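You operate a simulated robot arm through the tools that you are given. There is no shell and no other tool. Be economical: measure what you need, move in short steps, check, and stop when the job is done.

The job below is to be done with a simulated two-armed robot. You get a single attempt, and the scene is never put back.

TASK
Slacken the yellow cover nut, then tighten all three in the numbered order.

It is judged by the outcome, as a careful person would: the job done as asked, and still so three seconds after it is handed in. It fails if anything else is knocked over, pushed out of place, dropped, spilled or broken. Lids that push on must go on centred and level and be pressed home; caps that screw on are set level and turned clockwise until they are tight.

THE ROBOT
Two 7-joint arms with two-finger grippers on one trunk, on a base that drives. Base frame: it is fixed to the floor where the robot stands at the start and does not move with it; the origin is under the middle of the robot, x ahead of it, y to its left, z up. Units: m, degrees, N and s.
The left shoulder is at the start at [0.037, 0.175, 1.25], the right one opposite. With the tool pointing down near the work surface each hand reaches from about 0.1 to 0.8 m from the robot's upright axis, wherever it stands, measured 20 degrees to its own side. Places, roughly: end stop [1.2, -2.2, 1]; foot bolt [0.7, -1.1, 1]; green brake lever [1.1, -0.8, 0.9]; green cover nut [0.5, -0.1, 0.8]; grey cover [0.5, 0, 0.8]; grey slider [1.2, -0.6, 0.9]; marker [1.2, -0.6, 1]; medium shim [0.6, -1.1, 0.9]; orange stop flap [1, -2.2, 1]; orange wheel [1.2, -0.2, 0.9]; red apron knob [0.5, -0.8, 0.8]; red cover nut [0.5, 0.1, 0.8]; thick shim [0.6, -1, 0.9]; thin shim [0.6, -1.1, 0.9]; white apron knob [0.5, -0.5, 0.8]; white arm [0.6, -0.3, 1.3]. Payload 2.94 kg a hand.
The TCP of each hand is the grasp point between the finger pads, 0.03 m short of the fingertips. In the tool frame z runs along the fingers and y along their closing line. The gripper opens to 0.138 m. The gripper's body begins 0.109 m behind the TCP.
Orientation is that of the tool frame in the base frame, as [roll, pitch, yaw] about the fixed x, y, z axes, in that order (R = Rz(yaw) Ry(pitch) Rx(roll)). With the fingers straight down and closing along the base's y, the tool's x points along the base's -x, its y along +y and its z along -z.

THE INTERFACE
- The arms move only by the tool step_arm. It takes "left_commands", "right_commands" or both (then of equal length, played together; a hand with none holds still); each is a list of rows, each a list of 7 numbers: the shift along the tool's x, y, z in m, then the turn, a rotation vector about the tool's x, y, z in degrees, then the gripper command, from -1 (shut) to 1 (fully open), values between in proportion. In form: [[dx, dy, dz, wx, wy, wz, fingers], ...]. A call has 1 to 20 rows; each row shifts and turns the commanded pose from where the row before left it, along the tool's axes as they then stand. Each row takes 0.2 s and may step no farther than 0.05 m and 8.6 degrees from the row before; otherwise, or with a gripper value out of range, the whole call is refused. Where a pose cannot be reached the arm comes as near as it can. A force on the tool above 40 N (or 10 N above the force at the start of the call, whichever is more), or a blocked arm, ends the call early, and 0.2 s more pass. The fingers move at their own pace and stop on an object; they squeeze with about 29 N. The grip force told is the motor's: it shows also when the fingers shut on nothing. Time passes only in rows, and 0.2 s behind the last, so rows that do not move let the fingers close. The reply holds the time, the measured pose of the TCP, the force on the tool along the base axes, the opening and the grip force, in the units named above and with some noise, with the torque about the TCP (base axes, N m) and any sound that the robot's microphone picked up.
- Cameras (640 x 400 px; columns grow to the right, rows downward): "scene" is now at [0.0687, -0.024, 1.7034]; the picture's right is [-0.44, -0.90, 0.00], its down [-0.84, 0.41, -0.37] and it looks along [0.33, -0.16, -0.93] (base axes); focal length 272 px, centre (320, 200). "left" rides on the left gripper at [0.071, -0.019, -0.146] in its tool frame; the picture's right is [0.26, 0.96, 0.00], its down [-0.85, 0.23, -0.48] and it looks along [-0.46, 0.13, 0.88] (tool axes); focal length 280 px, centre (320, 200). "right" rides on the right gripper at [0.071, 0.019, -0.146] in its tool frame; the picture's right is [-0.26, 0.97, 0.00], its down [-0.85, -0.23, -0.48] and it looks along [-0.46, -0.12, 0.88] (tool axes); focal length 280 px, centre (320, 200). There is no depth. A picture from a camera that has moved, and an enlarged one, comes with that camera's place and axes in the base frame and with its lens.
- camera(camera): a new picture of that camera. The clock stands still meanwhile.
- lift_body(by): slides the trunk up (or, below 0, down) by that many m; the arms and the scene camera ride with it, the base frame stays. It gives what a move gives, with no picture.
- base_move(legs): drives the robot by 1 to 6 legs, each [ahead, turn to the left] in m and degrees, along the robot's own axes; the way and the turn of a leg run together, so that a leg with both is an arc; at most 1.5 m and 180 degrees a leg. The arms and the cameras ride along, it lands a little off, and it stops where it bumps. It gives what a move gives.
- pan_tilt(pan, tilt): turns the head with the scene camera to pan (to the left, within 120 degrees either way) and tilt (down, from -29 to 69), counted from straight ahead of the robot. It gives what a move gives.
- zoom(camera, box): a new picture of the part [left, top, right, bottom] of that camera's present view, enlarged. The clock stands still meanwhile.
- close_job(): hands the job in; it is judged then, once.

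Go step by step. Nothing tells you exact positions but the pictures and the camera data: compare them with the known pose of the tool, close in by small moves and look again before you grip or let go. The budget is 120 turns and 108 pictures, counting those below and the enlarged ones. Unless the task says otherwise, let go and move clear before handing in, and close with one line.

The tools are called after "Request:" by a JSON object that holds its "name" and its "arguments". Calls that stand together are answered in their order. step_arm: Moves the arms, as the interface text tells. Its arguments: {"type":"object","properties":{"left_commands":{"type":"array","items":{"type":"array","items":{"type":"number"}}},"right_commands":{"type":"array","items":{"type":"array","items":{"type":"number"}}}},"required":[]} The other tools are called the same way: lift_body (by) slides the trunk up or down; base_move (legs) drives the base; pan_tilt (pan, tilt) turns the head that bears the scene camera; camera (camera) takes a picture; zoom (camera, box) takes an enlarged picture of a part of a camera's view; close_job () hands the job in.

At the start:

```text
t: 0.0
left_tool_pos: [0.468, 0.2061, 0.9733]
left_tcp_rot: [180.0, 0.1, -180.0]
left_wrist_force: [0.1, 0.4, 0.1]
left_wrist_torque: [0.0, -0.02, 0.01]
left_gripper_width: 0.138
left_grasp_force: 0.0
right_tool_pos: [0.3951, -0.1738, 0.9596]
right_tcp_rot: [180.0, 0.1, 180.0]
right_wrist_force: [0.4, -0.2, -0.5]
right_wrist_torque: [0.0, 0.0, -0.04]
right_gripper_width: 0.1379
right_grasp_force: 0.0
trunk travel left (down, up): [-0.422, 0.312]
robot x, y, heading: [0.0005, -0.0006, 0.0]
head pan, tilt: [-26.0, 68.4]
```

scene: 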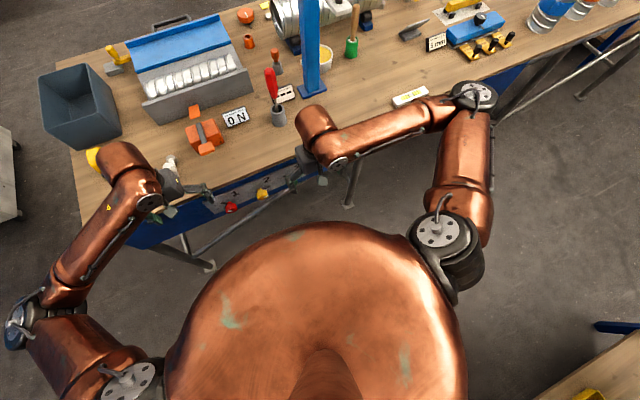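
right: 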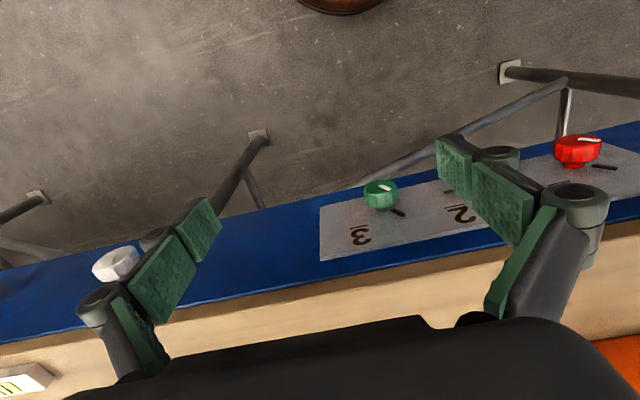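
left: 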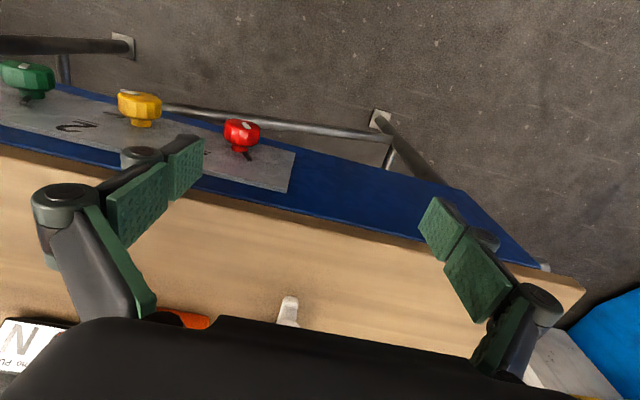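

I see the grey cover on the blue bench apron with red, yellow and green nuts on it. I'll look closer at their numbers and pointers before moving.

Request:
{"name": "zoom", "arguments": {"camera": "left", "box": [0, 40, 320, 240]}}

Request:
{"name": "zoom", "arguments": {"camera": "right", "box": [300, 100, 640, 300]}}

Request:
{"name": "zoom", "arguments": {"camera": "scene", "box": [160, 140, 340, 250]}}

```text
2.00 times, centred on (160, 140) of left
camera zoom: at [0.3965, 0.1859, 1.12], right [-0.26, 0.96, 0.0], down [0.85, 0.23, 0.48], along [0.46, 0.13, -0.88], focal length 561 px, centre (640, 320)
```

zoom: 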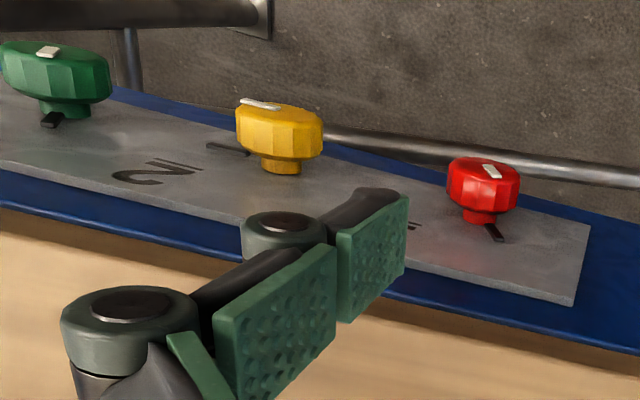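

```text
1.88 times, centred on (470, 200) of right
camera zoom: at [0.3236, -0.1549, 1.1061], right [0.26, 0.97, 0.0], down [0.85, -0.23, 0.48], along [0.46, -0.12, -0.88], focal length 528 px, centre (38, 200)
```

zoom: 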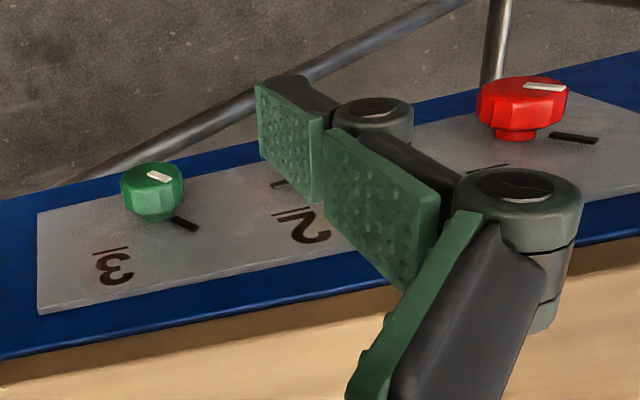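

```text
3.56 times, centred on (250, 195) of scene
camera zoom: at [0.0687, -0.024, 1.7034], right [-0.44, -0.9, 0.0], down [-0.84, 0.41, -0.37], along [0.33, -0.16, -0.93], focal length 966 px, centre (569, 218)
```

zoom: 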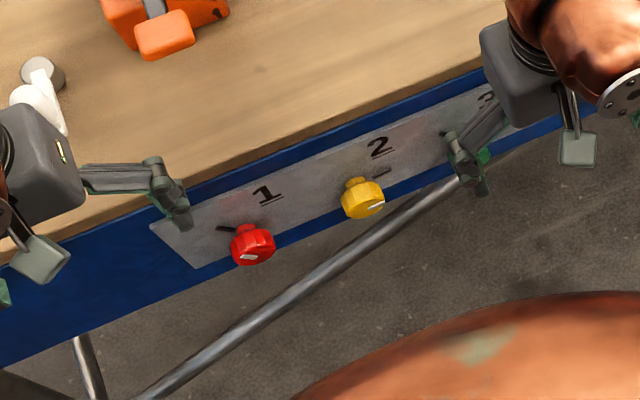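

The nuts sit on a vertical plate at about x 0.53, z 0.776: red (1) at y +0.12, yellow (2) at 0 and green (3) at -0.12. I want to back off so a hand can point forward horizontally, so first I'll check the space behind.

Request:
{"name": "pan_tilt", "arguments": {"pan": -120, "tilt": 45}}

Request:
{"name": "camera", "arguments": {"camera": "scene"}}

Request:
{"name": "pan_tilt", "arguments": {"pan": 120, "tilt": 45}}

Request:
{"name": "camera", "arguments": {"camera": "scene"}}

```text
t: 1.7
left_tool_pos: [0.4669, 0.2064, 0.9736]
left_tcp_rot: [-179.9, 0.1, 180.0]
left_wrist_force: [0.3, -0.9, -0.7]
left_wrist_torque: [0.01, 0.01, 0.05]
left_gripper_width: 0.138
left_grasp_force: 0.0
right_tool_pos: [0.3955, -0.1745, 0.9599]
right_tcp_rot: [180.0, 0.0, -180.0]
right_wrist_force: [0.3, -0.9, 0.1]
right_wrist_torque: [0.0, -0.02, 0.0]
right_gripper_width: 0.1377
right_grasp_force: 0.0
trunk travel left (down, up): [-0.422, 0.312]
robot x, y, heading: [0.0001, -0.0016, 0.0]
head pan, tilt: [-120.0, 45.0]
```

```text
101 pictures are left
camera scene: at [-0.0226, -0.0698, 1.7319], right [-0.87, 0.5, 0.0], down [0.35, 0.61, -0.71], along [-0.35, -0.61, -0.71], focal length 272 px, centre (320, 200)
```

scene: 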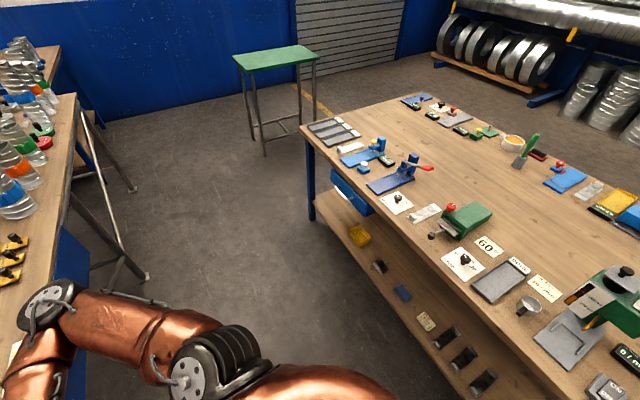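

```text
t: 5.1
left_tool_pos: [0.467, 0.2054, 0.9737]
left_tcp_rot: [180.0, 0.0, -180.0]
left_wrist_force: [0.0, 0.4, -0.4]
left_wrist_torque: [0.01, 0.0, -0.01]
left_gripper_width: 0.1379
left_grasp_force: 0.0
right_tool_pos: [0.3946, -0.1738, 0.9599]
right_tcp_rot: [179.9, 0.0, -180.0]
right_wrist_force: [0.1, 0.5, 0.6]
right_wrist_torque: [-0.01, 0.01, 0.01]
right_gripper_width: 0.1382
right_grasp_force: 0.0
trunk travel left (down, up): [-0.422, 0.312]
robot x, y, heading: [-0.0004, 0.0016, 0.1]
head pan, tilt: [120.0, 45.0]
```

```text
100 pictures are left
camera scene: at [-0.0226, 0.0711, 1.7319], right [0.87, 0.5, 0.0], down [0.35, -0.61, -0.71], along [-0.35, 0.61, -0.71], focal length 272 px, centre (320, 200)
```

scene: 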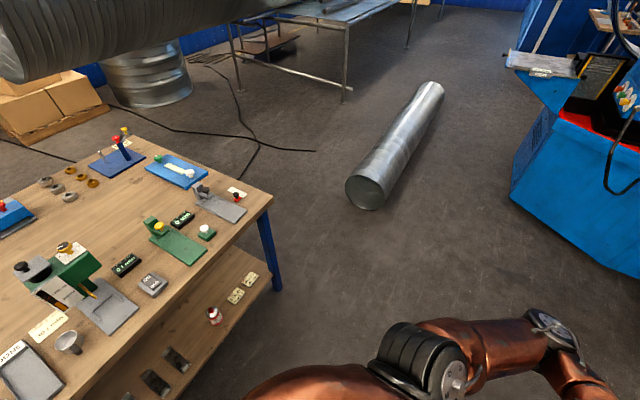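

A second bench stands behind with its edge at about x = -0.6, so backing up 0.15 m is safe. Then I'll turn the head back to the work.

Request:
{"name": "base_move", "arguments": {"legs": [[-0.15, 0]]}}

Request:
{"name": "pan_tilt", "arguments": {"pan": 0, "tilt": 60}}

Request:
{"name": "camera", "arguments": {"camera": "scene"}}

```text
t: 6.5
left_tool_pos: [0.3139, 0.207, 0.9736]
left_tcp_rot: [-180.0, 0.0, -179.9]
left_wrist_force: [-0.6, -0.4, -0.5]
left_wrist_torque: [0.01, 0.0, -0.02]
left_gripper_width: 0.1383
left_grasp_force: 0.0
right_tool_pos: [0.2433, -0.1742, 0.96]
right_tcp_rot: [179.9, 0.0, -179.9]
right_wrist_force: [-0.2, 0.2, 0.0]
right_wrist_torque: [-0.02, -0.01, 0.01]
right_gripper_width: 0.1378
right_grasp_force: 0.2
trunk travel left (down, up): [-0.422, 0.312]
robot x, y, heading: [-0.1525, -0.0038, 0.2]
head pan, tilt: [120.0, 45.0]
```

```text
t: 8.5
left_tool_pos: [0.315, 0.206, 0.9734]
left_tcp_rot: [180.0, 0.1, -180.0]
left_wrist_force: [-0.1, -0.6, 1.2]
left_wrist_torque: [0.01, 0.03, -0.05]
left_gripper_width: 0.1383
left_grasp_force: 0.1
right_tool_pos: [0.2442, -0.1736, 0.9592]
right_tcp_rot: [180.0, 0.0, -179.8]
right_wrist_force: [-0.5, 0.3, -0.1]
right_wrist_torque: [0.01, 0.0, 0.01]
right_gripper_width: 0.1381
right_grasp_force: 0.1
trunk travel left (down, up): [-0.422, 0.312]
robot x, y, heading: [-0.1536, 0.0024, -0.1]
head pan, tilt: [0.0, 60.0]
```

```text
99 pictures are left
camera scene: at [-0.067, 0.0007, 1.7124], right [0.0, -1.0, 0.0], down [-0.87, 0.0, -0.5], along [0.5, 0.0, -0.87], focal length 272 px, centre (320, 200)
```

scene: 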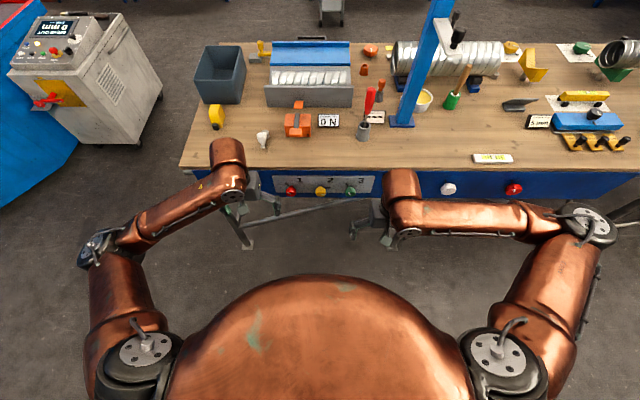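

There's room now. I'll tip the left hand to point forward, with the camera ending up below, keeping the TCP in place.

Request:
{"name": "step_arm", "arguments": {"left_commands": [[0, 0, 0, 0, -8.5, 0, 0.4], [0, 0, 0, 0, -8.5, 0, 0.4], [0, 0, 0, 0, -8.5, 0, 0.4], [0, 0, 0, 0, -8.5, 0, 0.4], [0, 0, 0, 0, -8.5, 0, 0.4], [0, 0, 0, 0, -8.5, 0, 0.4], [0, 0, 0, 0, -8.5, 0, 0.4], [0, 0, 0, 0, -8.5, 0, 0.4], [0, 0, 0, 0, -8.5, 0, 0.4], [0, 0, 0, 0, -8.5, 0, 0.4], [0, 0, 0, 0, -5, 0, 0.4], [0, 0, 0, 0, 0, 0, 0.4]]}}

Request:
{"name": "camera", "arguments": {"camera": "left"}}

```text
t: 11.1
left_tool_pos: [0.3272, 0.2065, 0.9644]
left_tcp_rot: [96.9, 89.4, 96.7]
left_wrist_force: [0.7, -0.1, -0.2]
left_wrist_torque: [0.01, -0.03, 0.02]
left_gripper_width: 0.0967
left_grasp_force: 0.1
left hand out of reach, approached as far as the arm can: row 3, 4
right_tool_pos: [0.2437, -0.1731, 0.9605]
right_tcp_rot: [-180.0, 0.0, -180.0]
right_wrist_force: [-0.2, -0.1, 0.2]
right_wrist_torque: [0.01, 0.0, 0.01]
right_gripper_width: 0.1381
right_grasp_force: 0.0
trunk travel left (down, up): [-0.422, 0.312]
robot x, y, heading: [-0.1544, 0.0016, 0.0]
head pan, tilt: [0.0, 60.0]
```

```text
98 pictures are left
camera left: at [0.1806, 0.1874, 0.8951], right [0.0, 0.97, -0.25], down [-0.47, 0.22, 0.85], along [0.88, 0.12, 0.46], focal length 280 px, centre (320, 200)
```

left: 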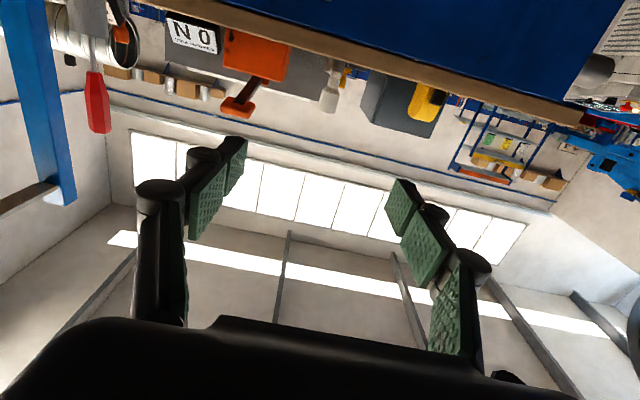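

The hand points forward now. I'll lower it to nut height and centre it in front of the yellow nut, still about 0.15 m back.

Request:
{"name": "step_arm", "arguments": {"left_commands": [[0.032, -0.034, 0, 0, 0, 0, 0.4], [0.032, -0.034, 0, 0, 0, 0, 0.4], [0.032, -0.034, 0, 0, 0, 0, 0.4], [0.032, -0.034, 0, 0, 0, 0, 0.4], [0.032, -0.034, 0, 0, 0, 0, 0.4], [0.028, -0.036, 0, 0, 0, 0, 0.4], [0, 0, 0, 0, 0, 0, 0.4]]}}

Request:
{"name": "camera", "arguments": {"camera": "left"}}

Request:
{"name": "camera", "arguments": {"camera": "scene"}}

```text
t: 11.6
left_tool_pos: [0.308, 0.1662, 0.8942]
left_tcp_rot: [101.8, 79.3, 95.0]
left_wrist_force: [0.4, -0.9, 0.0]
left_wrist_torque: [0.0, -0.02, -0.03]
left_gripper_width: 0.0967
left_grasp_force: 0.1
right_tool_pos: [0.2433, -0.1739, 0.9596]
right_tcp_rot: [-180.0, 0.0, -179.9]
right_wrist_force: [-0.1, 0.1, -0.3]
right_wrist_torque: [-0.01, -0.03, -0.02]
right_gripper_width: 0.1381
right_grasp_force: 0.1
trunk travel left (down, up): [-0.422, 0.312]
robot x, y, heading: [-0.1512, 0.0031, -0.0]
head pan, tilt: [0.0, 60.0]
stopped in row 2 (left hand): the arm was blocked; the commanded pose is now the measured one
```

```text
97 pictures are left
camera left: at [0.1587, 0.1772, 0.8264], right [0.11, 0.99, -0.08], down [-0.43, 0.12, 0.89], along [0.9, -0.06, 0.44], focal length 280 px, centre (320, 200)
```

left: 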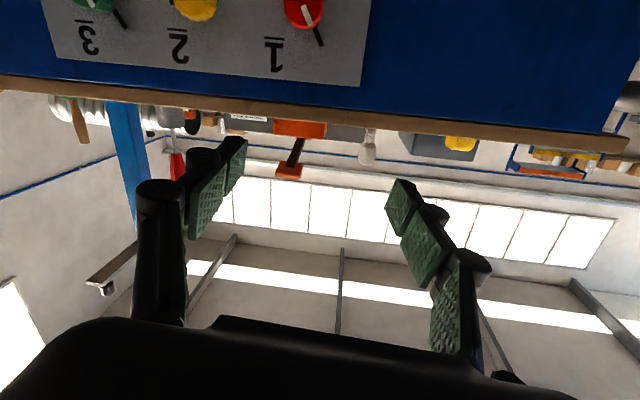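

```text
96 pictures are left
camera scene: at [-0.0672, 0.0003, 1.7124], right [0.0, -1.0, 0.0], down [-0.87, 0.0, -0.5], along [0.5, 0.0, -0.87], focal length 272 px, centre (320, 200)
```

scene: 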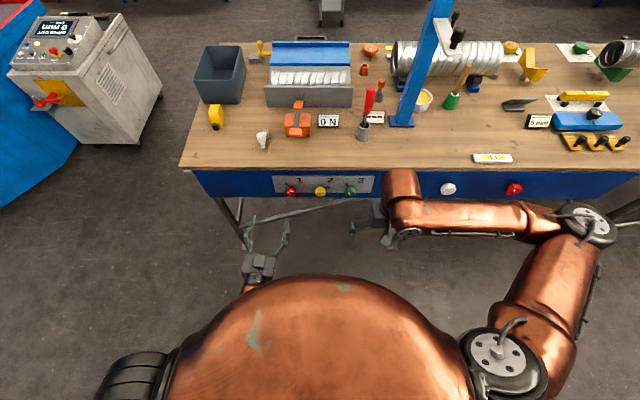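

The left wrist jammed close to the torso. I'll move the hand forward, correcting the tilt as it goes, before going lower.

Request:
{"name": "step_arm", "arguments": {"left_commands": [[0, 0, 0.04, 0, 0, 0, 0.4], [0, 0, 0.03, -2.2, -0.5, -3.5, 0.4], [0, 0, 0.02, -2.2, -0.5, -3.5, 0.4], [0, 0, 0.01, -2.2, -0.5, -3.5, 0.4], [0, 0, 0, 0, 0, 0, 0.4]]}}

Request:
{"name": "camera", "arguments": {"camera": "scene"}}

```text
t: 12.4
left_tool_pos: [0.3751, 0.1897, 0.8578]
left_tcp_rot: [104.5, 76.2, 98.2]
left_wrist_force: [-0.3, 0.0, 0.5]
left_wrist_torque: [0.01, 0.04, 0.01]
left_gripper_width: 0.0966
left_grasp_force: 0.1
right_tool_pos: [0.2419, -0.1745, 0.9586]
right_tcp_rot: [-180.0, 0.1, -179.9]
right_wrist_force: [0.2, -0.9, 0.5]
right_wrist_torque: [0.0, 0.02, 0.03]
right_gripper_width: 0.1377
right_grasp_force: 0.1
trunk travel left (down, up): [-0.422, 0.312]
robot x, y, heading: [-0.1532, 0.003, 0.2]
head pan, tilt: [0.0, 60.0]
stopped in row 4 (left hand): the arm was blocked; the commanded pose is now the measured one
```

```text
95 pictures are left
camera scene: at [-0.067, 0.0005, 1.7124], right [0.0, -1.0, 0.0], down [-0.87, 0.0, -0.5], along [0.5, 0.0, -0.87], focal length 272 px, centre (320, 200)
```

scene: 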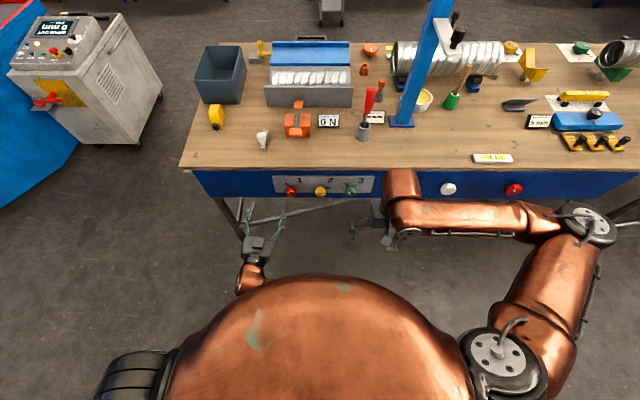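

The left arm now has its elbow hanging low, which suits forward pointing, but some joint was near a limit. I'll probe with small pure shifts: down, then toward the centre.

Request:
{"name": "step_arm", "arguments": {"left_commands": [[0.02, 0, 0, 0, 0, 0, 0.4], [0.02, 0, 0, 0, 0, 0, 0.4], [0, 0, 0, 0, 0, 0, 0.4]]}}

Request:
{"name": "step_arm", "arguments": {"left_commands": [[0, -0.02, 0, 0, 0, 0, 0.4], [0, -0.02, 0, 0, 0, 0, 0.4], [0, 0, 0, 0, 0, 0, 0.4]]}}

Request:
{"name": "step_arm", "arguments": {"left_commands": [[0, 0, 0, 0, 0, 5, 0.4], [0, 0, 0, 0, 0, 5, 0.4], [0, 0, 0, 0, 0, 0, 0.4]]}}

```text
t: 13.2
left_tool_pos: [0.3693, 0.2009, 0.8145]
left_tcp_rot: [106.2, 75.3, 99.6]
left_wrist_force: [0.0, -0.1, 0.0]
left_wrist_torque: [0.0, -0.01, 0.02]
left_gripper_width: 0.0967
left_grasp_force: 0.2
right_tool_pos: [0.243, -0.1738, 0.9604]
right_tcp_rot: [-180.0, 0.0, -179.9]
right_wrist_force: [0.4, 0.0, 0.7]
right_wrist_torque: [-0.02, 0.01, 0.01]
right_gripper_width: 0.1379
right_grasp_force: 0.1
trunk travel left (down, up): [-0.422, 0.312]
robot x, y, heading: [-0.1506, -0.0002, 0.2]
head pan, tilt: [0.0, 60.0]
```

```text
t: 14.2
left_tool_pos: [0.3631, 0.1886, 0.7994]
left_tcp_rot: [102.7, 69.7, 94.1]
left_wrist_force: [0.2, 0.5, 0.4]
left_wrist_torque: [-0.01, 0.01, 0.0]
left_gripper_width: 0.0963
left_grasp_force: 0.1
right_tool_pos: [0.2431, -0.1735, 0.96]
right_tcp_rot: [-179.9, 0.0, -179.9]
right_wrist_force: [0.5, -0.6, 0.8]
right_wrist_torque: [-0.02, -0.02, 0.0]
right_gripper_width: 0.1381
right_grasp_force: 0.0
trunk travel left (down, up): [-0.422, 0.312]
robot x, y, heading: [-0.1502, -0.0004, 0.3]
head pan, tilt: [0.0, 60.0]
stopped in row 3 (left hand): the arm was blocked; the commanded pose is now the measured one
```

```text
t: 15.0
left_tool_pos: [0.363, 0.1897, 0.7982]
left_tcp_rot: [99.0, 59.6, 89.7]
left_wrist_force: [0.0, -0.8, 0.4]
left_wrist_torque: [0.01, -0.01, 0.0]
left_gripper_width: 0.0967
left_grasp_force: 0.0
right_tool_pos: [0.2434, -0.1743, 0.9588]
right_tcp_rot: [179.9, 0.1, -180.0]
right_wrist_force: [-0.4, -0.5, -0.2]
right_wrist_torque: [0.02, -0.02, 0.0]
right_gripper_width: 0.138
right_grasp_force: 0.2
trunk travel left (down, up): [-0.422, 0.312]
robot x, y, heading: [-0.151, -0.0003, 0.4]
head pan, tilt: [0.0, 60.0]
```

Rolling in the + direction frees the joint, so the limit is on the − side. I'll roll on another 60° to test the range, then move toward the centre.

Request:
{"name": "step_arm", "arguments": {"left_commands": [[0, 0, 0, 0, 0, 8, 0.4], [0, 0, 0, 0, 0, 8, 0.4], [0, 0, 0, 0, 0, 8, 0.4], [0, 0, 0, 0, 0, 8, 0.4], [0, 0, 0, 0, 0, 8, 0.4], [0, 0, 0, 0, 0, 8, 0.4], [0, 0, 0, 0, 0, 8, 0.4], [0, 0, 0, 0, 0, 4, 0.4], [0, 0, 0, 0, 0, 0, 0.4]]}}

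Request:
{"name": "camera", "arguments": {"camera": "scene"}}

Request:
{"name": "camera", "arguments": {"camera": "left"}}

```text
t: 17.2
left_tool_pos: [0.3519, 0.2088, 0.7851]
left_tcp_rot: [96.6, -4.0, 80.4]
left_wrist_force: [-0.3, -1.4, -0.1]
left_wrist_torque: [-0.01, 0.02, -0.03]
left_gripper_width: 0.0969
left_grasp_force: 0.1
right_tool_pos: [0.2431, -0.1734, 0.9592]
right_tcp_rot: [180.0, 0.0, -179.9]
right_wrist_force: [0.0, -0.7, 0.1]
right_wrist_torque: [-0.04, 0.03, -0.03]
right_gripper_width: 0.1382
right_grasp_force: 0.0
trunk travel left (down, up): [-0.422, 0.312]
robot x, y, heading: [-0.153, 0.0051, 0.3]
head pan, tilt: [0.0, 60.0]
stopped in row 9 (left hand): the arm was blocked; the commanded pose is now the measured one
```

```text
94 pictures are left
camera scene: at [-0.0673, 0.0008, 1.7124], right [0.0, -1.0, 0.0], down [-0.87, 0.0, -0.5], along [0.5, 0.0, -0.87], focal length 272 px, centre (320, 200)
```

scene: 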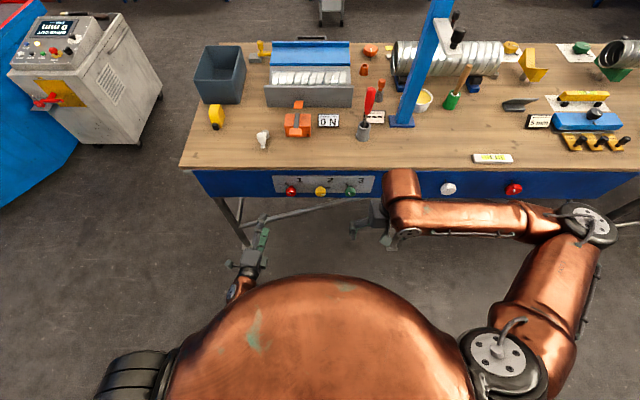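

```text
93 pictures are left
camera left: at [0.2183, 0.3029, 0.787], right [0.14, 0.17, 0.97], down [-0.59, -0.78, 0.22], along [0.8, -0.6, -0.01], focal length 280 px, centre (320, 200)
```

left: 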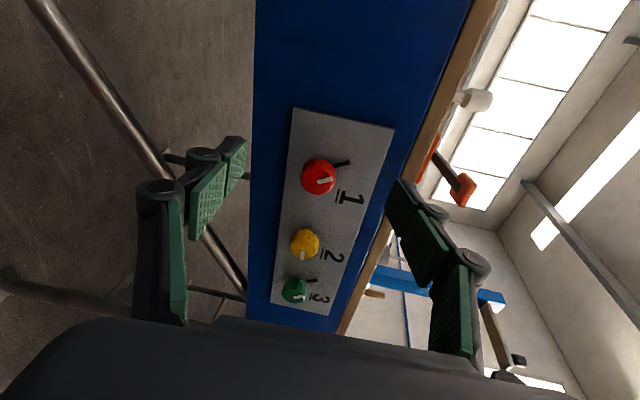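

I'll back up another 0.1 m so the forearm gets clear of the torso, and look closely at the nut pointers.

Request:
{"name": "zoom", "arguments": {"camera": "left", "box": [260, 100, 420, 320]}}

Request:
{"name": "base_move", "arguments": {"legs": [[-0.1, 0]]}}

Request:
{"name": "step_arm", "arguments": {"left_commands": [[0, 0, 0.04, 0, 0, 0, 0.4], [0, 0, 0.04, 0, 0, 0, 0.4], [0, 0, 0.04, 0, 0, 0, 0.4], [0, 0, 0, 0, 0, 0, 0.4]]}}

Request:
{"name": "camera", "arguments": {"camera": "scene"}}

```text
1.82 times, centred on (340, 210) of left
camera zoom: at [0.2183, 0.3029, 0.787], right [0.14, 0.17, 0.97], down [-0.59, -0.78, 0.22], along [0.8, -0.6, -0.01], focal length 510 px, centre (284, 182)
```

zoom: 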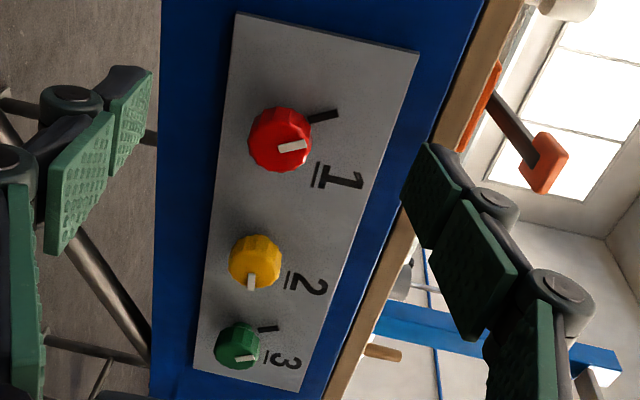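

```text
t: 18.4
left_tool_pos: [0.2489, 0.2093, 0.7844]
left_tcp_rot: [96.4, -3.9, 80.4]
left_wrist_force: [-0.1, 0.4, 0.1]
left_wrist_torque: [0.02, 0.01, 0.0]
left_gripper_width: 0.0966
left_grasp_force: 0.1
right_tool_pos: [0.1409, -0.1738, 0.9606]
right_tcp_rot: [-180.0, 0.0, -179.8]
right_wrist_force: [0.3, -0.6, 0.2]
right_wrist_torque: [0.01, -0.06, 0.0]
right_gripper_width: 0.138
right_grasp_force: 0.0
trunk travel left (down, up): [-0.422, 0.312]
robot x, y, heading: [-0.2563, -0.0032, -0.1]
head pan, tilt: [0.0, 60.0]
```

```text
t: 19.4
left_tool_pos: [0.3647, 0.1972, 0.7675]
left_tcp_rot: [96.9, -5.1, 80.3]
left_wrist_force: [-0.1, -0.9, -0.6]
left_wrist_torque: [0.01, -0.01, 0.01]
left_gripper_width: 0.0965
left_grasp_force: 0.1
right_tool_pos: [0.1401, -0.1733, 0.961]
right_tcp_rot: [180.0, -0.1, -179.8]
right_wrist_force: [-0.2, -0.4, 0.6]
right_wrist_torque: [0.03, 0.0, 0.01]
right_gripper_width: 0.1379
right_grasp_force: 0.1
trunk travel left (down, up): [-0.422, 0.312]
robot x, y, heading: [-0.2549, -0.0041, 0.2]
head pan, tilt: [0.0, 60.0]
```

```text
91 pictures are left
camera scene: at [-0.1697, 0.0005, 1.7125], right [0.0, -1.0, 0.0], down [-0.87, 0.0, -0.5], along [0.5, 0.0, -0.87], focal length 272 px, centre (320, 200)
```

scene: 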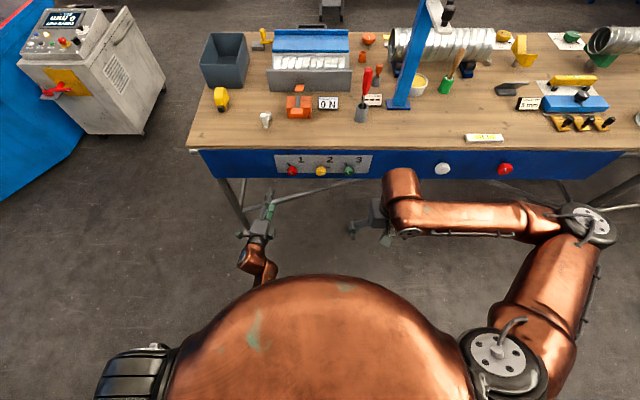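

Yellow's pointer lies on its mark (tight) while red and green are off theirs. I'll level the left hand and slide it across in front of the yellow nut.

Request:
{"name": "step_arm", "arguments": {"left_commands": [[0, 0, 0, -3.5, 4.5, 0, 0.4], [0, 0, 0, -3.5, 4.5, 0, 0.4], [-0.03, 0, 0, 0, 0, 0, 0.4], [-0.03, 0, 0, 0, 0, 0, 0.4], [-0.03, 0, 0, 0, 0, 0, 0.4], [-0.03, 0, 0, 0, 0, 0, 0.4], [-0.03, 0, 0, 0, 0, 0, 0.4], [-0.03, 0, 0, 0, 0, 0, 0.4], [0, 0, 0, 0, 0, 0, 0.4]]}}

Request:
{"name": "camera", "arguments": {"camera": "left"}}

Request:
{"name": "camera", "arguments": {"camera": "scene"}}

```text
t: 19.9
left_tool_pos: [0.361, 0.2836, 0.7632]
left_tcp_rot: [93.2, -16.5, 84.9]
left_wrist_force: [-0.3, 0.2, -0.8]
left_wrist_torque: [-0.02, 0.02, -0.01]
left_gripper_width: 0.0971
left_grasp_force: 0.2
right_tool_pos: [0.1416, -0.1732, 0.9601]
right_tcp_rot: [179.9, 0.1, -179.8]
right_wrist_force: [-0.1, -0.6, -0.9]
right_wrist_torque: [0.02, -0.01, -0.04]
right_gripper_width: 0.1379
right_grasp_force: 0.0
trunk travel left (down, up): [-0.422, 0.312]
robot x, y, heading: [-0.252, 0.0037, 0.4]
head pan, tilt: [0.0, 60.0]
stopped in row 2 (left hand): the arm was blocked; the commanded pose is now the measured one
```

```text
90 pictures are left
camera left: at [0.2219, 0.3667, 0.7716], right [0.05, -0.03, 1.0], down [-0.54, -0.84, 0.0], along [0.84, -0.54, -0.06], focal length 280 px, centre (320, 200)
```

left: 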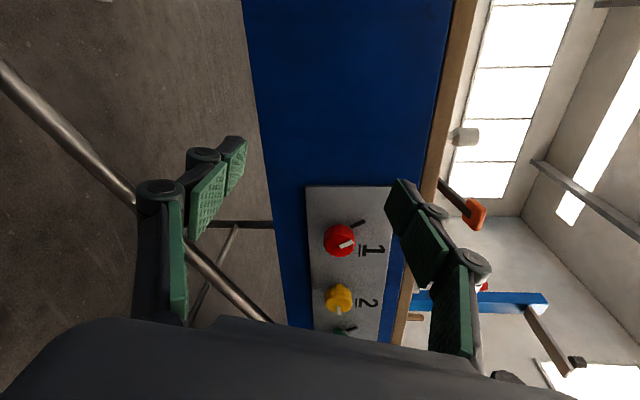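

```text
89 pictures are left
camera scene: at [-0.1683, 0.0003, 1.7124], right [0.0, -1.0, 0.0], down [-0.87, 0.0, -0.5], along [0.5, 0.0, -0.87], focal length 272 px, centre (320, 200)
```

scene: 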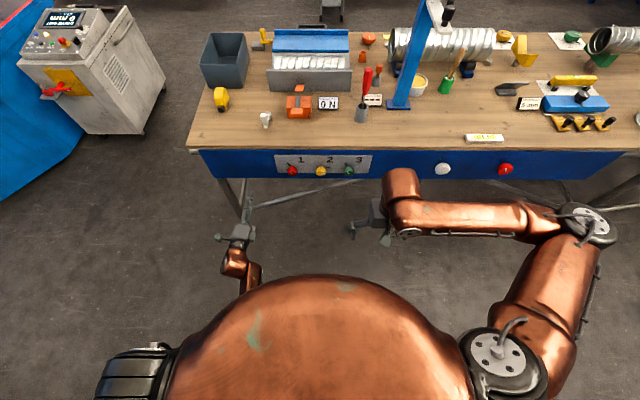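

The left arm's posture is poor. I'll try the right arm instead, keeping its elbow out: move it well forward of the torso first, then tip it to horizontal.

Request:
{"name": "step_arm", "arguments": {"right_commands": [[-0.04, 0, 0, 0, 0, 0, 0.4], [-0.04, 0, 0, 0, 0, 0, 0.4], [-0.04, 0, 0, 0, 0, 0, 0.4], [-0.04, 0, 0, 0, 0, 0, 0.4], [-0.04, 0, 0, 0, 0, 0, 0.4], [0, 0, 0, 0, -8.5, 0, 0.4], [0, 0, 0, 0, -8.5, 0, 0.4], [0, 0, 0, 0, -8.5, 0, 0.4], [0, 0, 0, 0, -8.5, 0, 0.4], [0, 0, 0, 0, -8.5, 0, 0.4], [0, 0, 0, 0, 0, 0, 0.4]]}}

Request:
{"name": "camera", "arguments": {"camera": "scene"}}

```text
t: 22.3
left_tool_pos: [0.3606, 0.2842, 0.7599]
left_tcp_rot: [93.2, -16.4, 84.8]
left_wrist_force: [-0.3, 0.2, 0.5]
left_wrist_torque: [-0.02, -0.05, 0.01]
left_gripper_width: 0.0967
left_grasp_force: 0.0
right_tool_pos: [0.3426, -0.1716, 0.9597]
right_tcp_rot: [-180.0, 42.6, -179.8]
right_wrist_force: [0.0, -0.3, 0.4]
right_wrist_torque: [0.02, -0.01, 0.0]
right_gripper_width: 0.0963
right_grasp_force: 0.1
trunk travel left (down, up): [-0.422, 0.312]
robot x, y, heading: [-0.2494, 0.0017, -0.1]
head pan, tilt: [0.0, 60.0]
```

```text
88 pictures are left
camera scene: at [-0.1683, 0.0008, 1.7124], right [0.0, -1.0, 0.0], down [-0.87, 0.0, -0.5], along [0.5, 0.0, -0.87], focal length 272 px, centre (320, 200)
```

scene: 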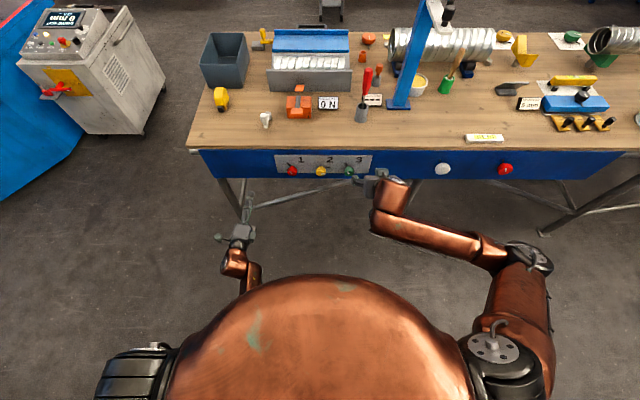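

That worked, with the hand at 43° and the elbow still out. I'll continue to horizontal.

Request:
{"name": "step_arm", "arguments": {"right_commands": [[0, 0, 0, 0, -8, 0, 0.4], [0, 0, 0, 0, -8, 0, 0.4], [0, 0, 0, 0, -8, 0, 0.4], [0, 0, 0, 0, -8, 0, 0.4], [0, 0, 0, 0, -8, 0, 0.4], [0, 0, 0, 0, -7.4, 0, 0.4], [0, 0, 0, 0, 0, 0, 0.4]]}}

Request:
{"name": "camera", "arguments": {"camera": "scene"}}

```text
t: 23.9
left_tool_pos: [0.3614, 0.2842, 0.7607]
left_tcp_rot: [93.3, -16.5, 84.9]
left_wrist_force: [-0.1, -0.2, 0.1]
left_wrist_torque: [0.01, 0.0, 0.0]
left_gripper_width: 0.0966
left_grasp_force: 0.1
right_tool_pos: [0.3426, -0.1739, 0.9577]
right_tcp_rot: [176.7, 89.9, 176.9]
right_wrist_force: [0.2, 0.9, -0.3]
right_wrist_torque: [-0.02, -0.01, -0.03]
right_gripper_width: 0.0965
right_grasp_force: 0.0
trunk travel left (down, up): [-0.422, 0.312]
robot x, y, heading: [-0.2518, -0.002, 0.3]
head pan, tilt: [0.0, 60.0]
```

```text
87 pictures are left
camera scene: at [-0.1688, 0.0004, 1.7124], right [0.0, -1.0, 0.0], down [-0.87, 0.0, -0.5], along [0.5, 0.0, -0.87], focal length 272 px, centre (320, 200)
```

scene: 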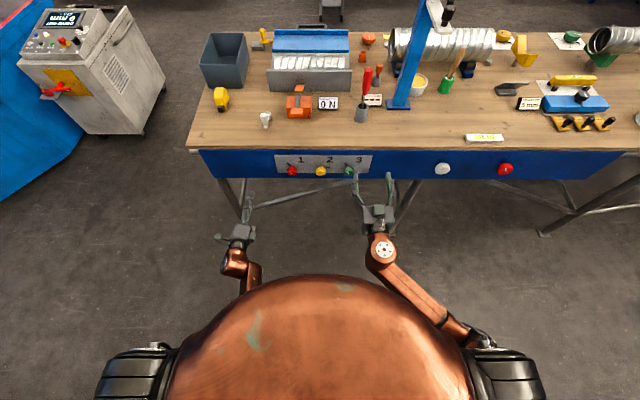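

Clean and horizontal. Now I'll lower the right hand to nut height.

Request:
{"name": "step_arm", "arguments": {"right_commands": [[0.03, 0, 0, 0, 0, 0, 0.4], [0.03, 0, 0, 0, 0, 0, 0.4], [0.03, 0, 0, 0, 0, 0, 0.4], [0.03, 0, 0, 0, 0, 0, 0.4], [0.03, 0, 0, 0, 0, 0, 0.4], [0.03, 0, 0, 0, 0, 0, 0.4], [0, 0, 0, 0, 0, 0, 0.4]]}}

Request:
{"name": "camera", "arguments": {"camera": "right"}}

Request:
{"name": "camera", "arguments": {"camera": "scene"}}

```text
t: 25.5
left_tool_pos: [0.3604, 0.2835, 0.7612]
left_tcp_rot: [93.1, -16.4, 84.9]
left_wrist_force: [0.2, -0.3, -0.8]
left_wrist_torque: [-0.03, -0.01, 0.01]
left_gripper_width: 0.0964
left_grasp_force: 0.0
right_tool_pos: [0.3408, -0.1721, 0.7807]
right_tcp_rot: [-163.2, 89.8, -163.3]
right_wrist_force: [-0.1, -0.2, 0.1]
right_wrist_torque: [0.01, 0.0, -0.01]
right_gripper_width: 0.0965
right_grasp_force: 0.0
trunk travel left (down, up): [-0.422, 0.312]
robot x, y, heading: [-0.2565, -0.0014, 0.3]
head pan, tilt: [0.0, 60.0]
```

```text
86 pictures are left
camera right: at [0.1961, -0.1531, 0.7106], right [0.0, 0.97, 0.26], down [-0.47, -0.23, 0.85], along [0.88, -0.12, 0.46], focal length 280 px, centre (320, 200)
```

right: 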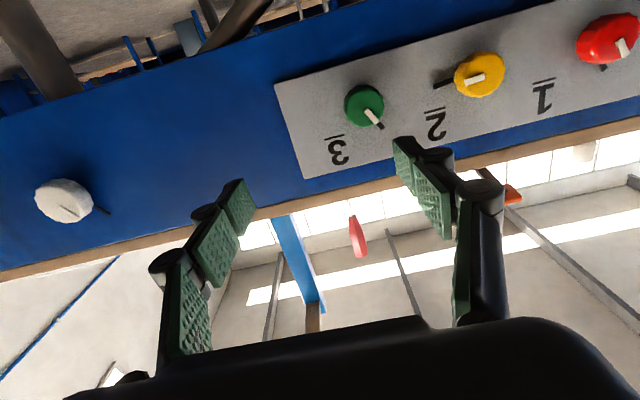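

```text
85 pictures are left
camera scene: at [-0.169, 0.0006, 1.7124], right [0.0, -1.0, 0.0], down [-0.87, 0.0, -0.5], along [0.5, 0.0, -0.87], focal length 272 px, centre (320, 200)
```

scene: 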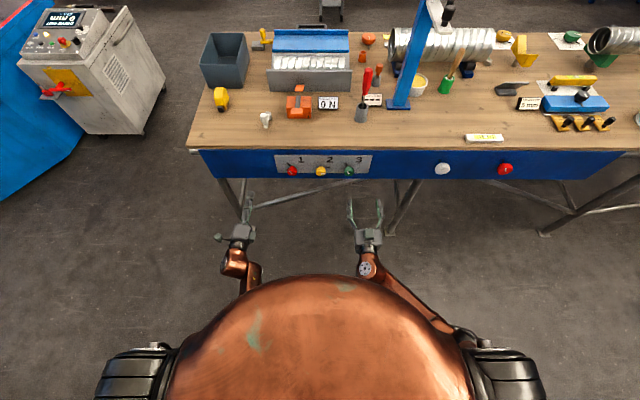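

The right arm responds well here. I'll slide it across to the yellow nut (y = 0).

Request:
{"name": "step_arm", "arguments": {"right_commands": [[0, 0.035, 0, 0, 0, 0, 0.4], [0, 0.035, 0, 0, 0, 0, 0.4], [0, 0.035, 0, 0, 0, 0, 0.4], [0, 0.035, 0, 0, 0, 0, 0.4], [-0.003, 0.03, 0, 0, 0, 0, 0.4], [0, 0, 0, 0, 0, 0, 0.4]]}}

Request:
{"name": "camera", "arguments": {"camera": "right"}}

Request:
{"name": "zoom", "arguments": {"camera": "right", "box": [160, 0, 480, 200]}}

```text
t: 26.9
left_tool_pos: [0.361, 0.2838, 0.7615]
left_tcp_rot: [93.2, -16.4, 84.9]
left_wrist_force: [-0.3, -0.1, 0.2]
left_wrist_torque: [0.0, 0.0, -0.01]
left_gripper_width: 0.0967
left_grasp_force: 0.1
right_tool_pos: [0.3418, -0.0036, 0.7816]
right_tcp_rot: [179.7, 89.9, 179.8]
right_wrist_force: [0.8, 0.5, 0.6]
right_wrist_torque: [0.02, 0.01, 0.03]
right_gripper_width: 0.0967
right_grasp_force: 0.1
trunk travel left (down, up): [-0.422, 0.312]
robot x, y, heading: [-0.2549, 0.0008, 0.3]
head pan, tilt: [0.0, 60.0]
```

```text
84 pictures are left
camera right: at [0.1958, 0.0155, 0.7116], right [0.0, 0.97, 0.26], down [-0.47, -0.23, 0.85], along [0.88, -0.12, 0.46], focal length 280 px, centre (320, 200)
```

right: 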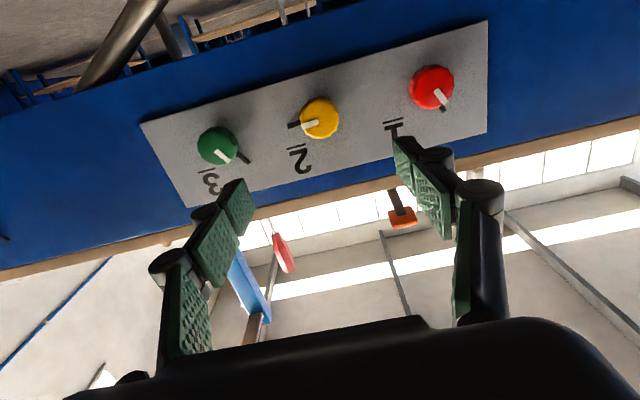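

```text
2.00 times, centred on (320, 100) of right
camera zoom: at [0.1958, 0.0155, 0.7116], right [0.0, 0.97, 0.26], down [-0.47, -0.23, 0.85], along [0.88, -0.12, 0.46], focal length 561 px, centre (320, 400)
```

zoom: 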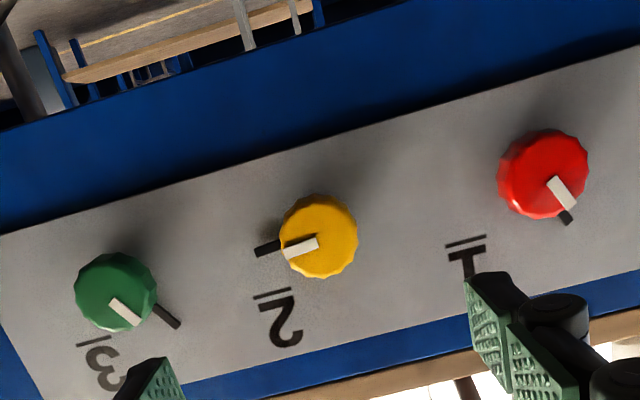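

All three pointers roughly line up with their marks. The axes are at y -0.12 / 0 / +0.12, z 0.776, and the head faces are at about x 0.50. I'll roll the hand +56° in free space so the slackening turn has range.

Request:
{"name": "step_arm", "arguments": {"right_commands": [[0.005, 0.004, 0, 0, 0, 8, 0.4], [0, 0, 0, 0, 0, 8, 0.4], [0, 0, 0, 0, 0, 8, 0.4], [0, 0, 0, 0, 0, 8, 0.4], [0, 0, 0, 0, 0, 8, 0.4], [0, 0, 0, 0, 0, 8, 0.4], [0, 0, 0, 0, 0, 8, 0.4], [0, 0, 0, 0, 0, 0, 0.4], [0, 0, 0, 0, 0, 0, 0.4]]}}

Request:
{"name": "camera", "arguments": {"camera": "right"}}

Request:
{"name": "camera", "arguments": {"camera": "scene"}}

```text
t: 28.9
left_tool_pos: [0.3609, 0.2841, 0.7614]
left_tcp_rot: [93.2, -16.4, 84.9]
left_wrist_force: [-0.1, 0.4, -0.9]
left_wrist_torque: [-0.03, 0.0, 0.0]
left_gripper_width: 0.0967
left_grasp_force: 0.2
right_tool_pos: [0.341, 0.0026, 0.7776]
right_tcp_rot: [90.1, 38.0, 90.3]
right_wrist_force: [-0.3, -0.3, 0.2]
right_wrist_torque: [-0.01, 0.01, 0.03]
right_gripper_width: 0.0967
right_grasp_force: 0.2
right hand out of reach, approached as far as the arm can: row 7
trunk travel left (down, up): [-0.422, 0.312]
robot x, y, heading: [-0.2528, 0.0027, 0.3]
head pan, tilt: [0.0, 60.0]
```

```text
82 pictures are left
camera right: at [0.1947, 0.0685, 0.7506], right [0.0, 0.39, 0.92], down [-0.47, -0.81, 0.34], along [0.88, -0.44, 0.18], focal length 280 px, centre (320, 200)
```

right: 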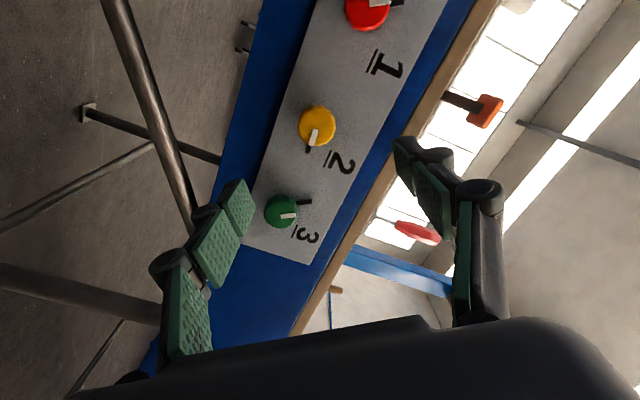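

```text
81 pictures are left
camera scene: at [-0.1688, 0.0007, 1.7124], right [0.0, -1.0, 0.0], down [-0.87, 0.0, -0.5], along [0.5, 0.0, -0.87], focal length 272 px, centre (320, 200)
```

scene: 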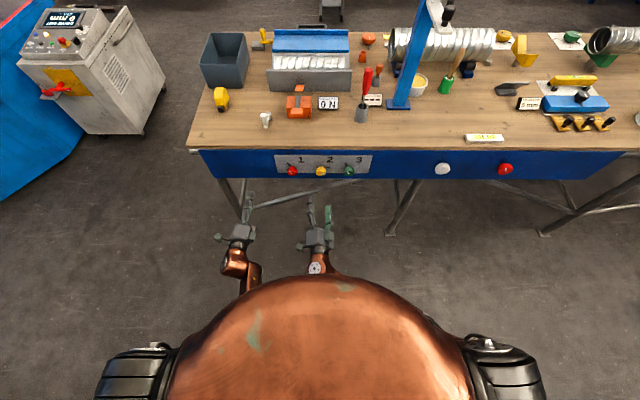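

The + roll limit is at about +52°, so there's plenty of range in the − direction for slackening. I'll approach yellow partway and check alignment.

Request:
{"name": "step_arm", "arguments": {"right_commands": [[0, -0.002, 0.03, 0, 0, -2, 0.2], [0, 0, 0.03, 0, 0, 0, 0.2], [0, 0, 0.03, 0, 0, 0, 0.2], [0, 0, 0.025, 0, 0, 0, 0.2], [0, 0, 0, 0, 0, 0, 0.2], [0, 0, 0, 0, 0, 0, 0.2]]}}

Request:
{"name": "camera", "arguments": {"camera": "right"}}

Request:
{"name": "zoom", "arguments": {"camera": "scene", "box": [240, 130, 400, 250]}}

```text
t: 30.3
left_tool_pos: [0.3597, 0.2839, 0.7603]
left_tcp_rot: [93.2, -16.5, 84.9]
left_wrist_force: [-0.5, 0.0, 0.7]
left_wrist_torque: [0.03, -0.06, 0.05]
left_gripper_width: 0.0966
left_grasp_force: 0.1
right_tool_pos: [0.383, 0.0012, 0.7771]
right_tcp_rot: [90.1, 40.1, 90.3]
right_wrist_force: [-0.2, 0.7, 0.1]
right_wrist_torque: [-0.02, 0.01, 0.0]
right_gripper_width: 0.0828
right_grasp_force: 0.0
right hand out of reach, approached as far as the arm can: row 2, 3, 4
trunk travel left (down, up): [-0.422, 0.312]
robot x, y, heading: [-0.2526, 0.0016, -0.1]
head pan, tilt: [0.0, 60.0]
```

```text
80 pictures are left
camera right: at [0.235, 0.067, 0.747], right [0.0, 0.42, 0.91], down [-0.47, -0.8, 0.37], along [0.88, -0.43, 0.2], focal length 280 px, centre (320, 200)
```

right: 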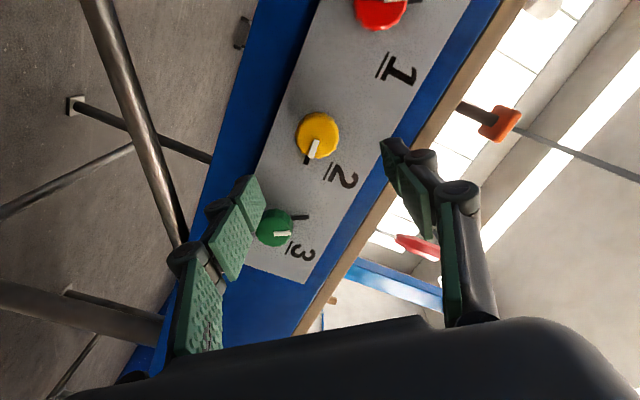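

```text
3.33 times, centred on (320, 190) of scene
camera zoom: at [-0.1688, 0.0007, 1.7124], right [0.0, -1.0, 0.0], down [-0.87, 0.0, -0.5], along [0.5, 0.0, -0.87], focal length 906 px, centre (320, 233)
```

zoom: 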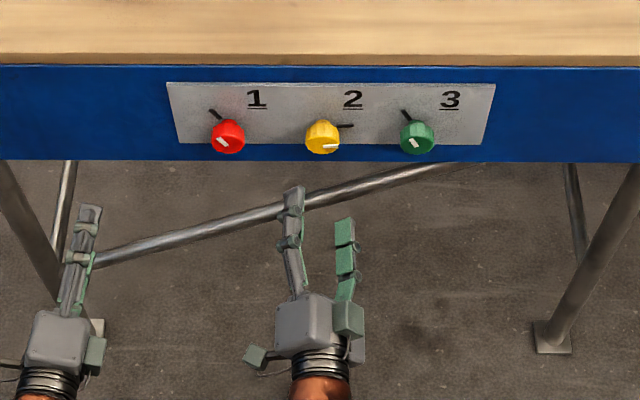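

The roll limit also blocks the advance. I'll roll back 20° and then advance.

Request:
{"name": "step_arm", "arguments": {"right_commands": [[0, 0, 0, 0, 0, -7, 0.2], [0, 0, 0, 0, 0, -7, 0.2], [0, 0, 0, 0, 0, -7, 0.2], [0, 0, 0.03, 0, 0, 0, 0.2], [0, 0, 0.03, 0, 0, 0, 0.2], [0, 0, 0.02, 0, 0, 0, 0.2], [0, 0, 0, 0, 0, 0, 0.2]]}}

Request:
{"name": "camera", "arguments": {"camera": "right"}}

Request:
{"name": "zoom", "arguments": {"camera": "scene", "box": [240, 130, 400, 250]}}

```text
t: 31.9
left_tool_pos: [0.3602, 0.2832, 0.761]
left_tcp_rot: [93.2, -16.4, 84.9]
left_wrist_force: [0.5, -0.1, 0.0]
left_wrist_torque: [-0.01, 0.02, 0.01]
left_gripper_width: 0.0964
left_grasp_force: 0.0
right_tool_pos: [0.4606, -0.0009, 0.7764]
right_tcp_rot: [90.2, 61.1, 90.4]
right_wrist_force: [0.2, -0.2, -1.1]
right_wrist_torque: [0.02, 0.03, -0.02]
right_gripper_width: 0.0825
right_grasp_force: 0.2
trunk travel left (down, up): [-0.422, 0.312]
robot x, y, heading: [-0.2551, -0.0015, 0.1]
head pan, tilt: [0.0, 60.0]
```

```text
78 pictures are left
camera right: at [0.3143, 0.0503, 0.725], right [0.0, 0.72, 0.7], down [-0.47, -0.61, 0.63], along [0.88, -0.33, 0.34], focal length 280 px, centre (320, 200)
```

right: 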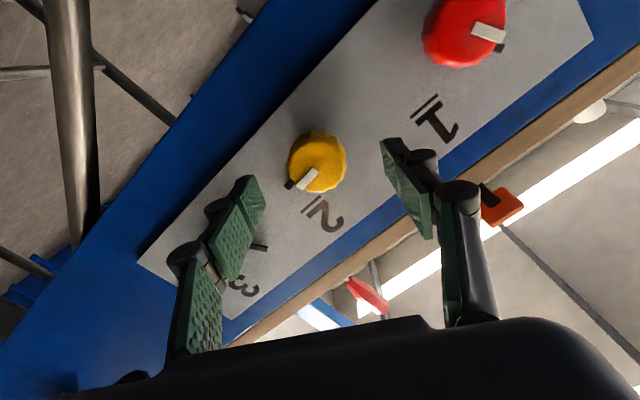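

```text
3.33 times, centred on (320, 190) of scene
camera zoom: at [-0.169, 0.0006, 1.7124], right [0.0, -1.0, 0.0], down [-0.87, 0.0, -0.5], along [0.5, 0.0, -0.87], focal length 906 px, centre (320, 233)
```

zoom: 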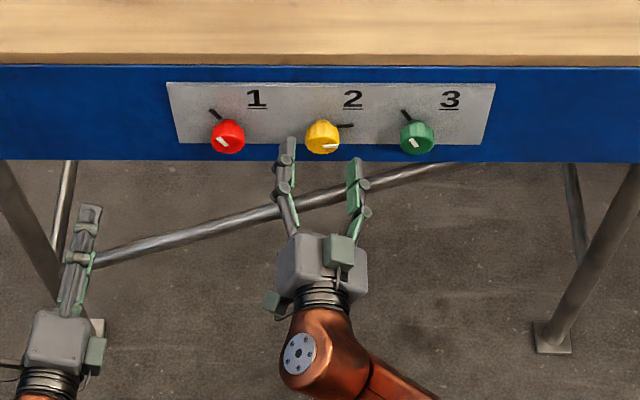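

The hand is aligned with yellow to within a couple of mm. I'll advance 0.03 m and close.

Request:
{"name": "step_arm", "arguments": {"right_commands": [[0, 0, 0.015, 0, 0, 0, 0.2], [0, 0, 0.015, 0, 0, 0, 0.2], [0, 0, 0, 0, 0, 0, 0.2]]}}

Request:
{"name": "camera", "arguments": {"camera": "right"}}

```text
t: 32.7
left_tool_pos: [0.3605, 0.2825, 0.761]
left_tcp_rot: [93.2, -16.3, 85.0]
left_wrist_force: [-0.2, -0.2, -0.3]
left_wrist_torque: [0.0, 0.02, -0.01]
left_gripper_width: 0.0963
left_grasp_force: 0.0
right_tool_pos: [0.4908, -0.0005, 0.7769]
right_tcp_rot: [90.3, 61.0, 90.4]
right_wrist_force: [0.0, 0.1, -0.5]
right_wrist_torque: [-0.02, 0.0, -0.02]
right_gripper_width: 0.0828
right_grasp_force: 0.0
trunk travel left (down, up): [-0.422, 0.312]
robot x, y, heading: [-0.2546, 0.0021, 0.1]
head pan, tilt: [0.0, 60.0]
```

```text
76 pictures are left
camera right: at [0.344, 0.0504, 0.7252], right [0.0, 0.72, 0.7], down [-0.47, -0.61, 0.63], along [0.88, -0.33, 0.34], focal length 280 px, centre (320, 200)
```

right: 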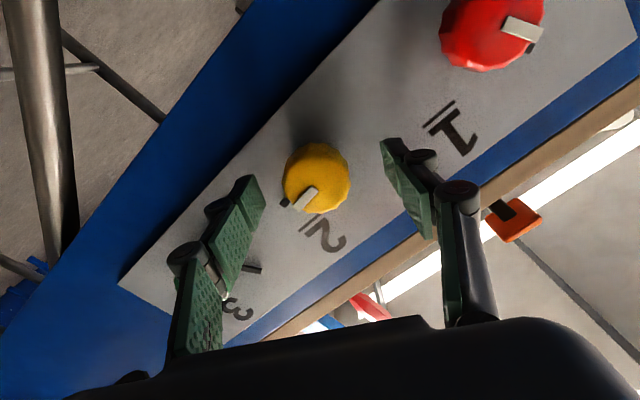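

The head is between the fingers. I'll go 5 mm further in and close gently.

Request:
{"name": "step_arm", "arguments": {"right_commands": [[0, 0, 0.005, 0, 0, 0, 0.0], [0, 0, 0, 0, 0, 0, -0.4], [0, 0, 0, 0, 0, 0, -0.7], [0, 0, 0, 0, 0, 0, -1], [0, 0, 0, 0, 0, 0, -1], [0, 0, 0, 0, 0, 0, -1]]}}

Request:
{"name": "camera", "arguments": {"camera": "right"}}

```text
t: 34.1
left_tool_pos: [0.3611, 0.2839, 0.7614]
left_tcp_rot: [93.2, -16.5, 84.9]
left_wrist_force: [-0.5, 0.7, 0.6]
left_wrist_torque: [0.0, -0.02, -0.04]
left_gripper_width: 0.0966
left_grasp_force: 0.1
right_tool_pos: [0.4965, -0.0019, 0.7764]
right_tcp_rot: [90.5, 61.0, 90.4]
right_wrist_force: [-2.4, -6.2, -4.4]
right_wrist_torque: [-0.06, 0.09, -0.25]
right_gripper_width: 0.0403
right_grasp_force: 44.6
trunk travel left (down, up): [-0.422, 0.312]
robot x, y, heading: [-0.2516, 0.0019, 0.2]
head pan, tilt: [0.0, 60.0]
```

```text
75 pictures are left
camera right: at [0.3494, 0.0488, 0.7244], right [0.0, 0.72, 0.7], down [-0.47, -0.61, 0.63], along [0.88, -0.33, 0.34], focal length 280 px, centre (320, 200)
```

right: 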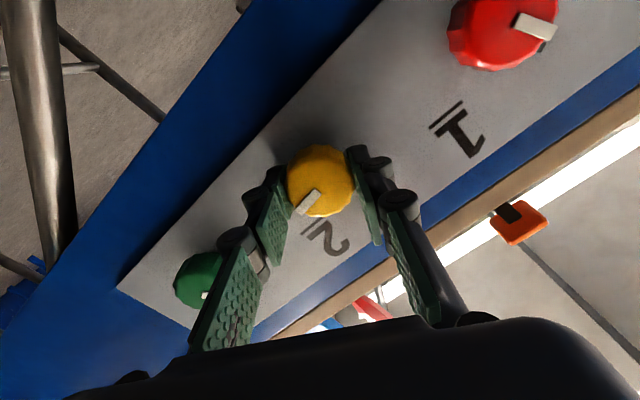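

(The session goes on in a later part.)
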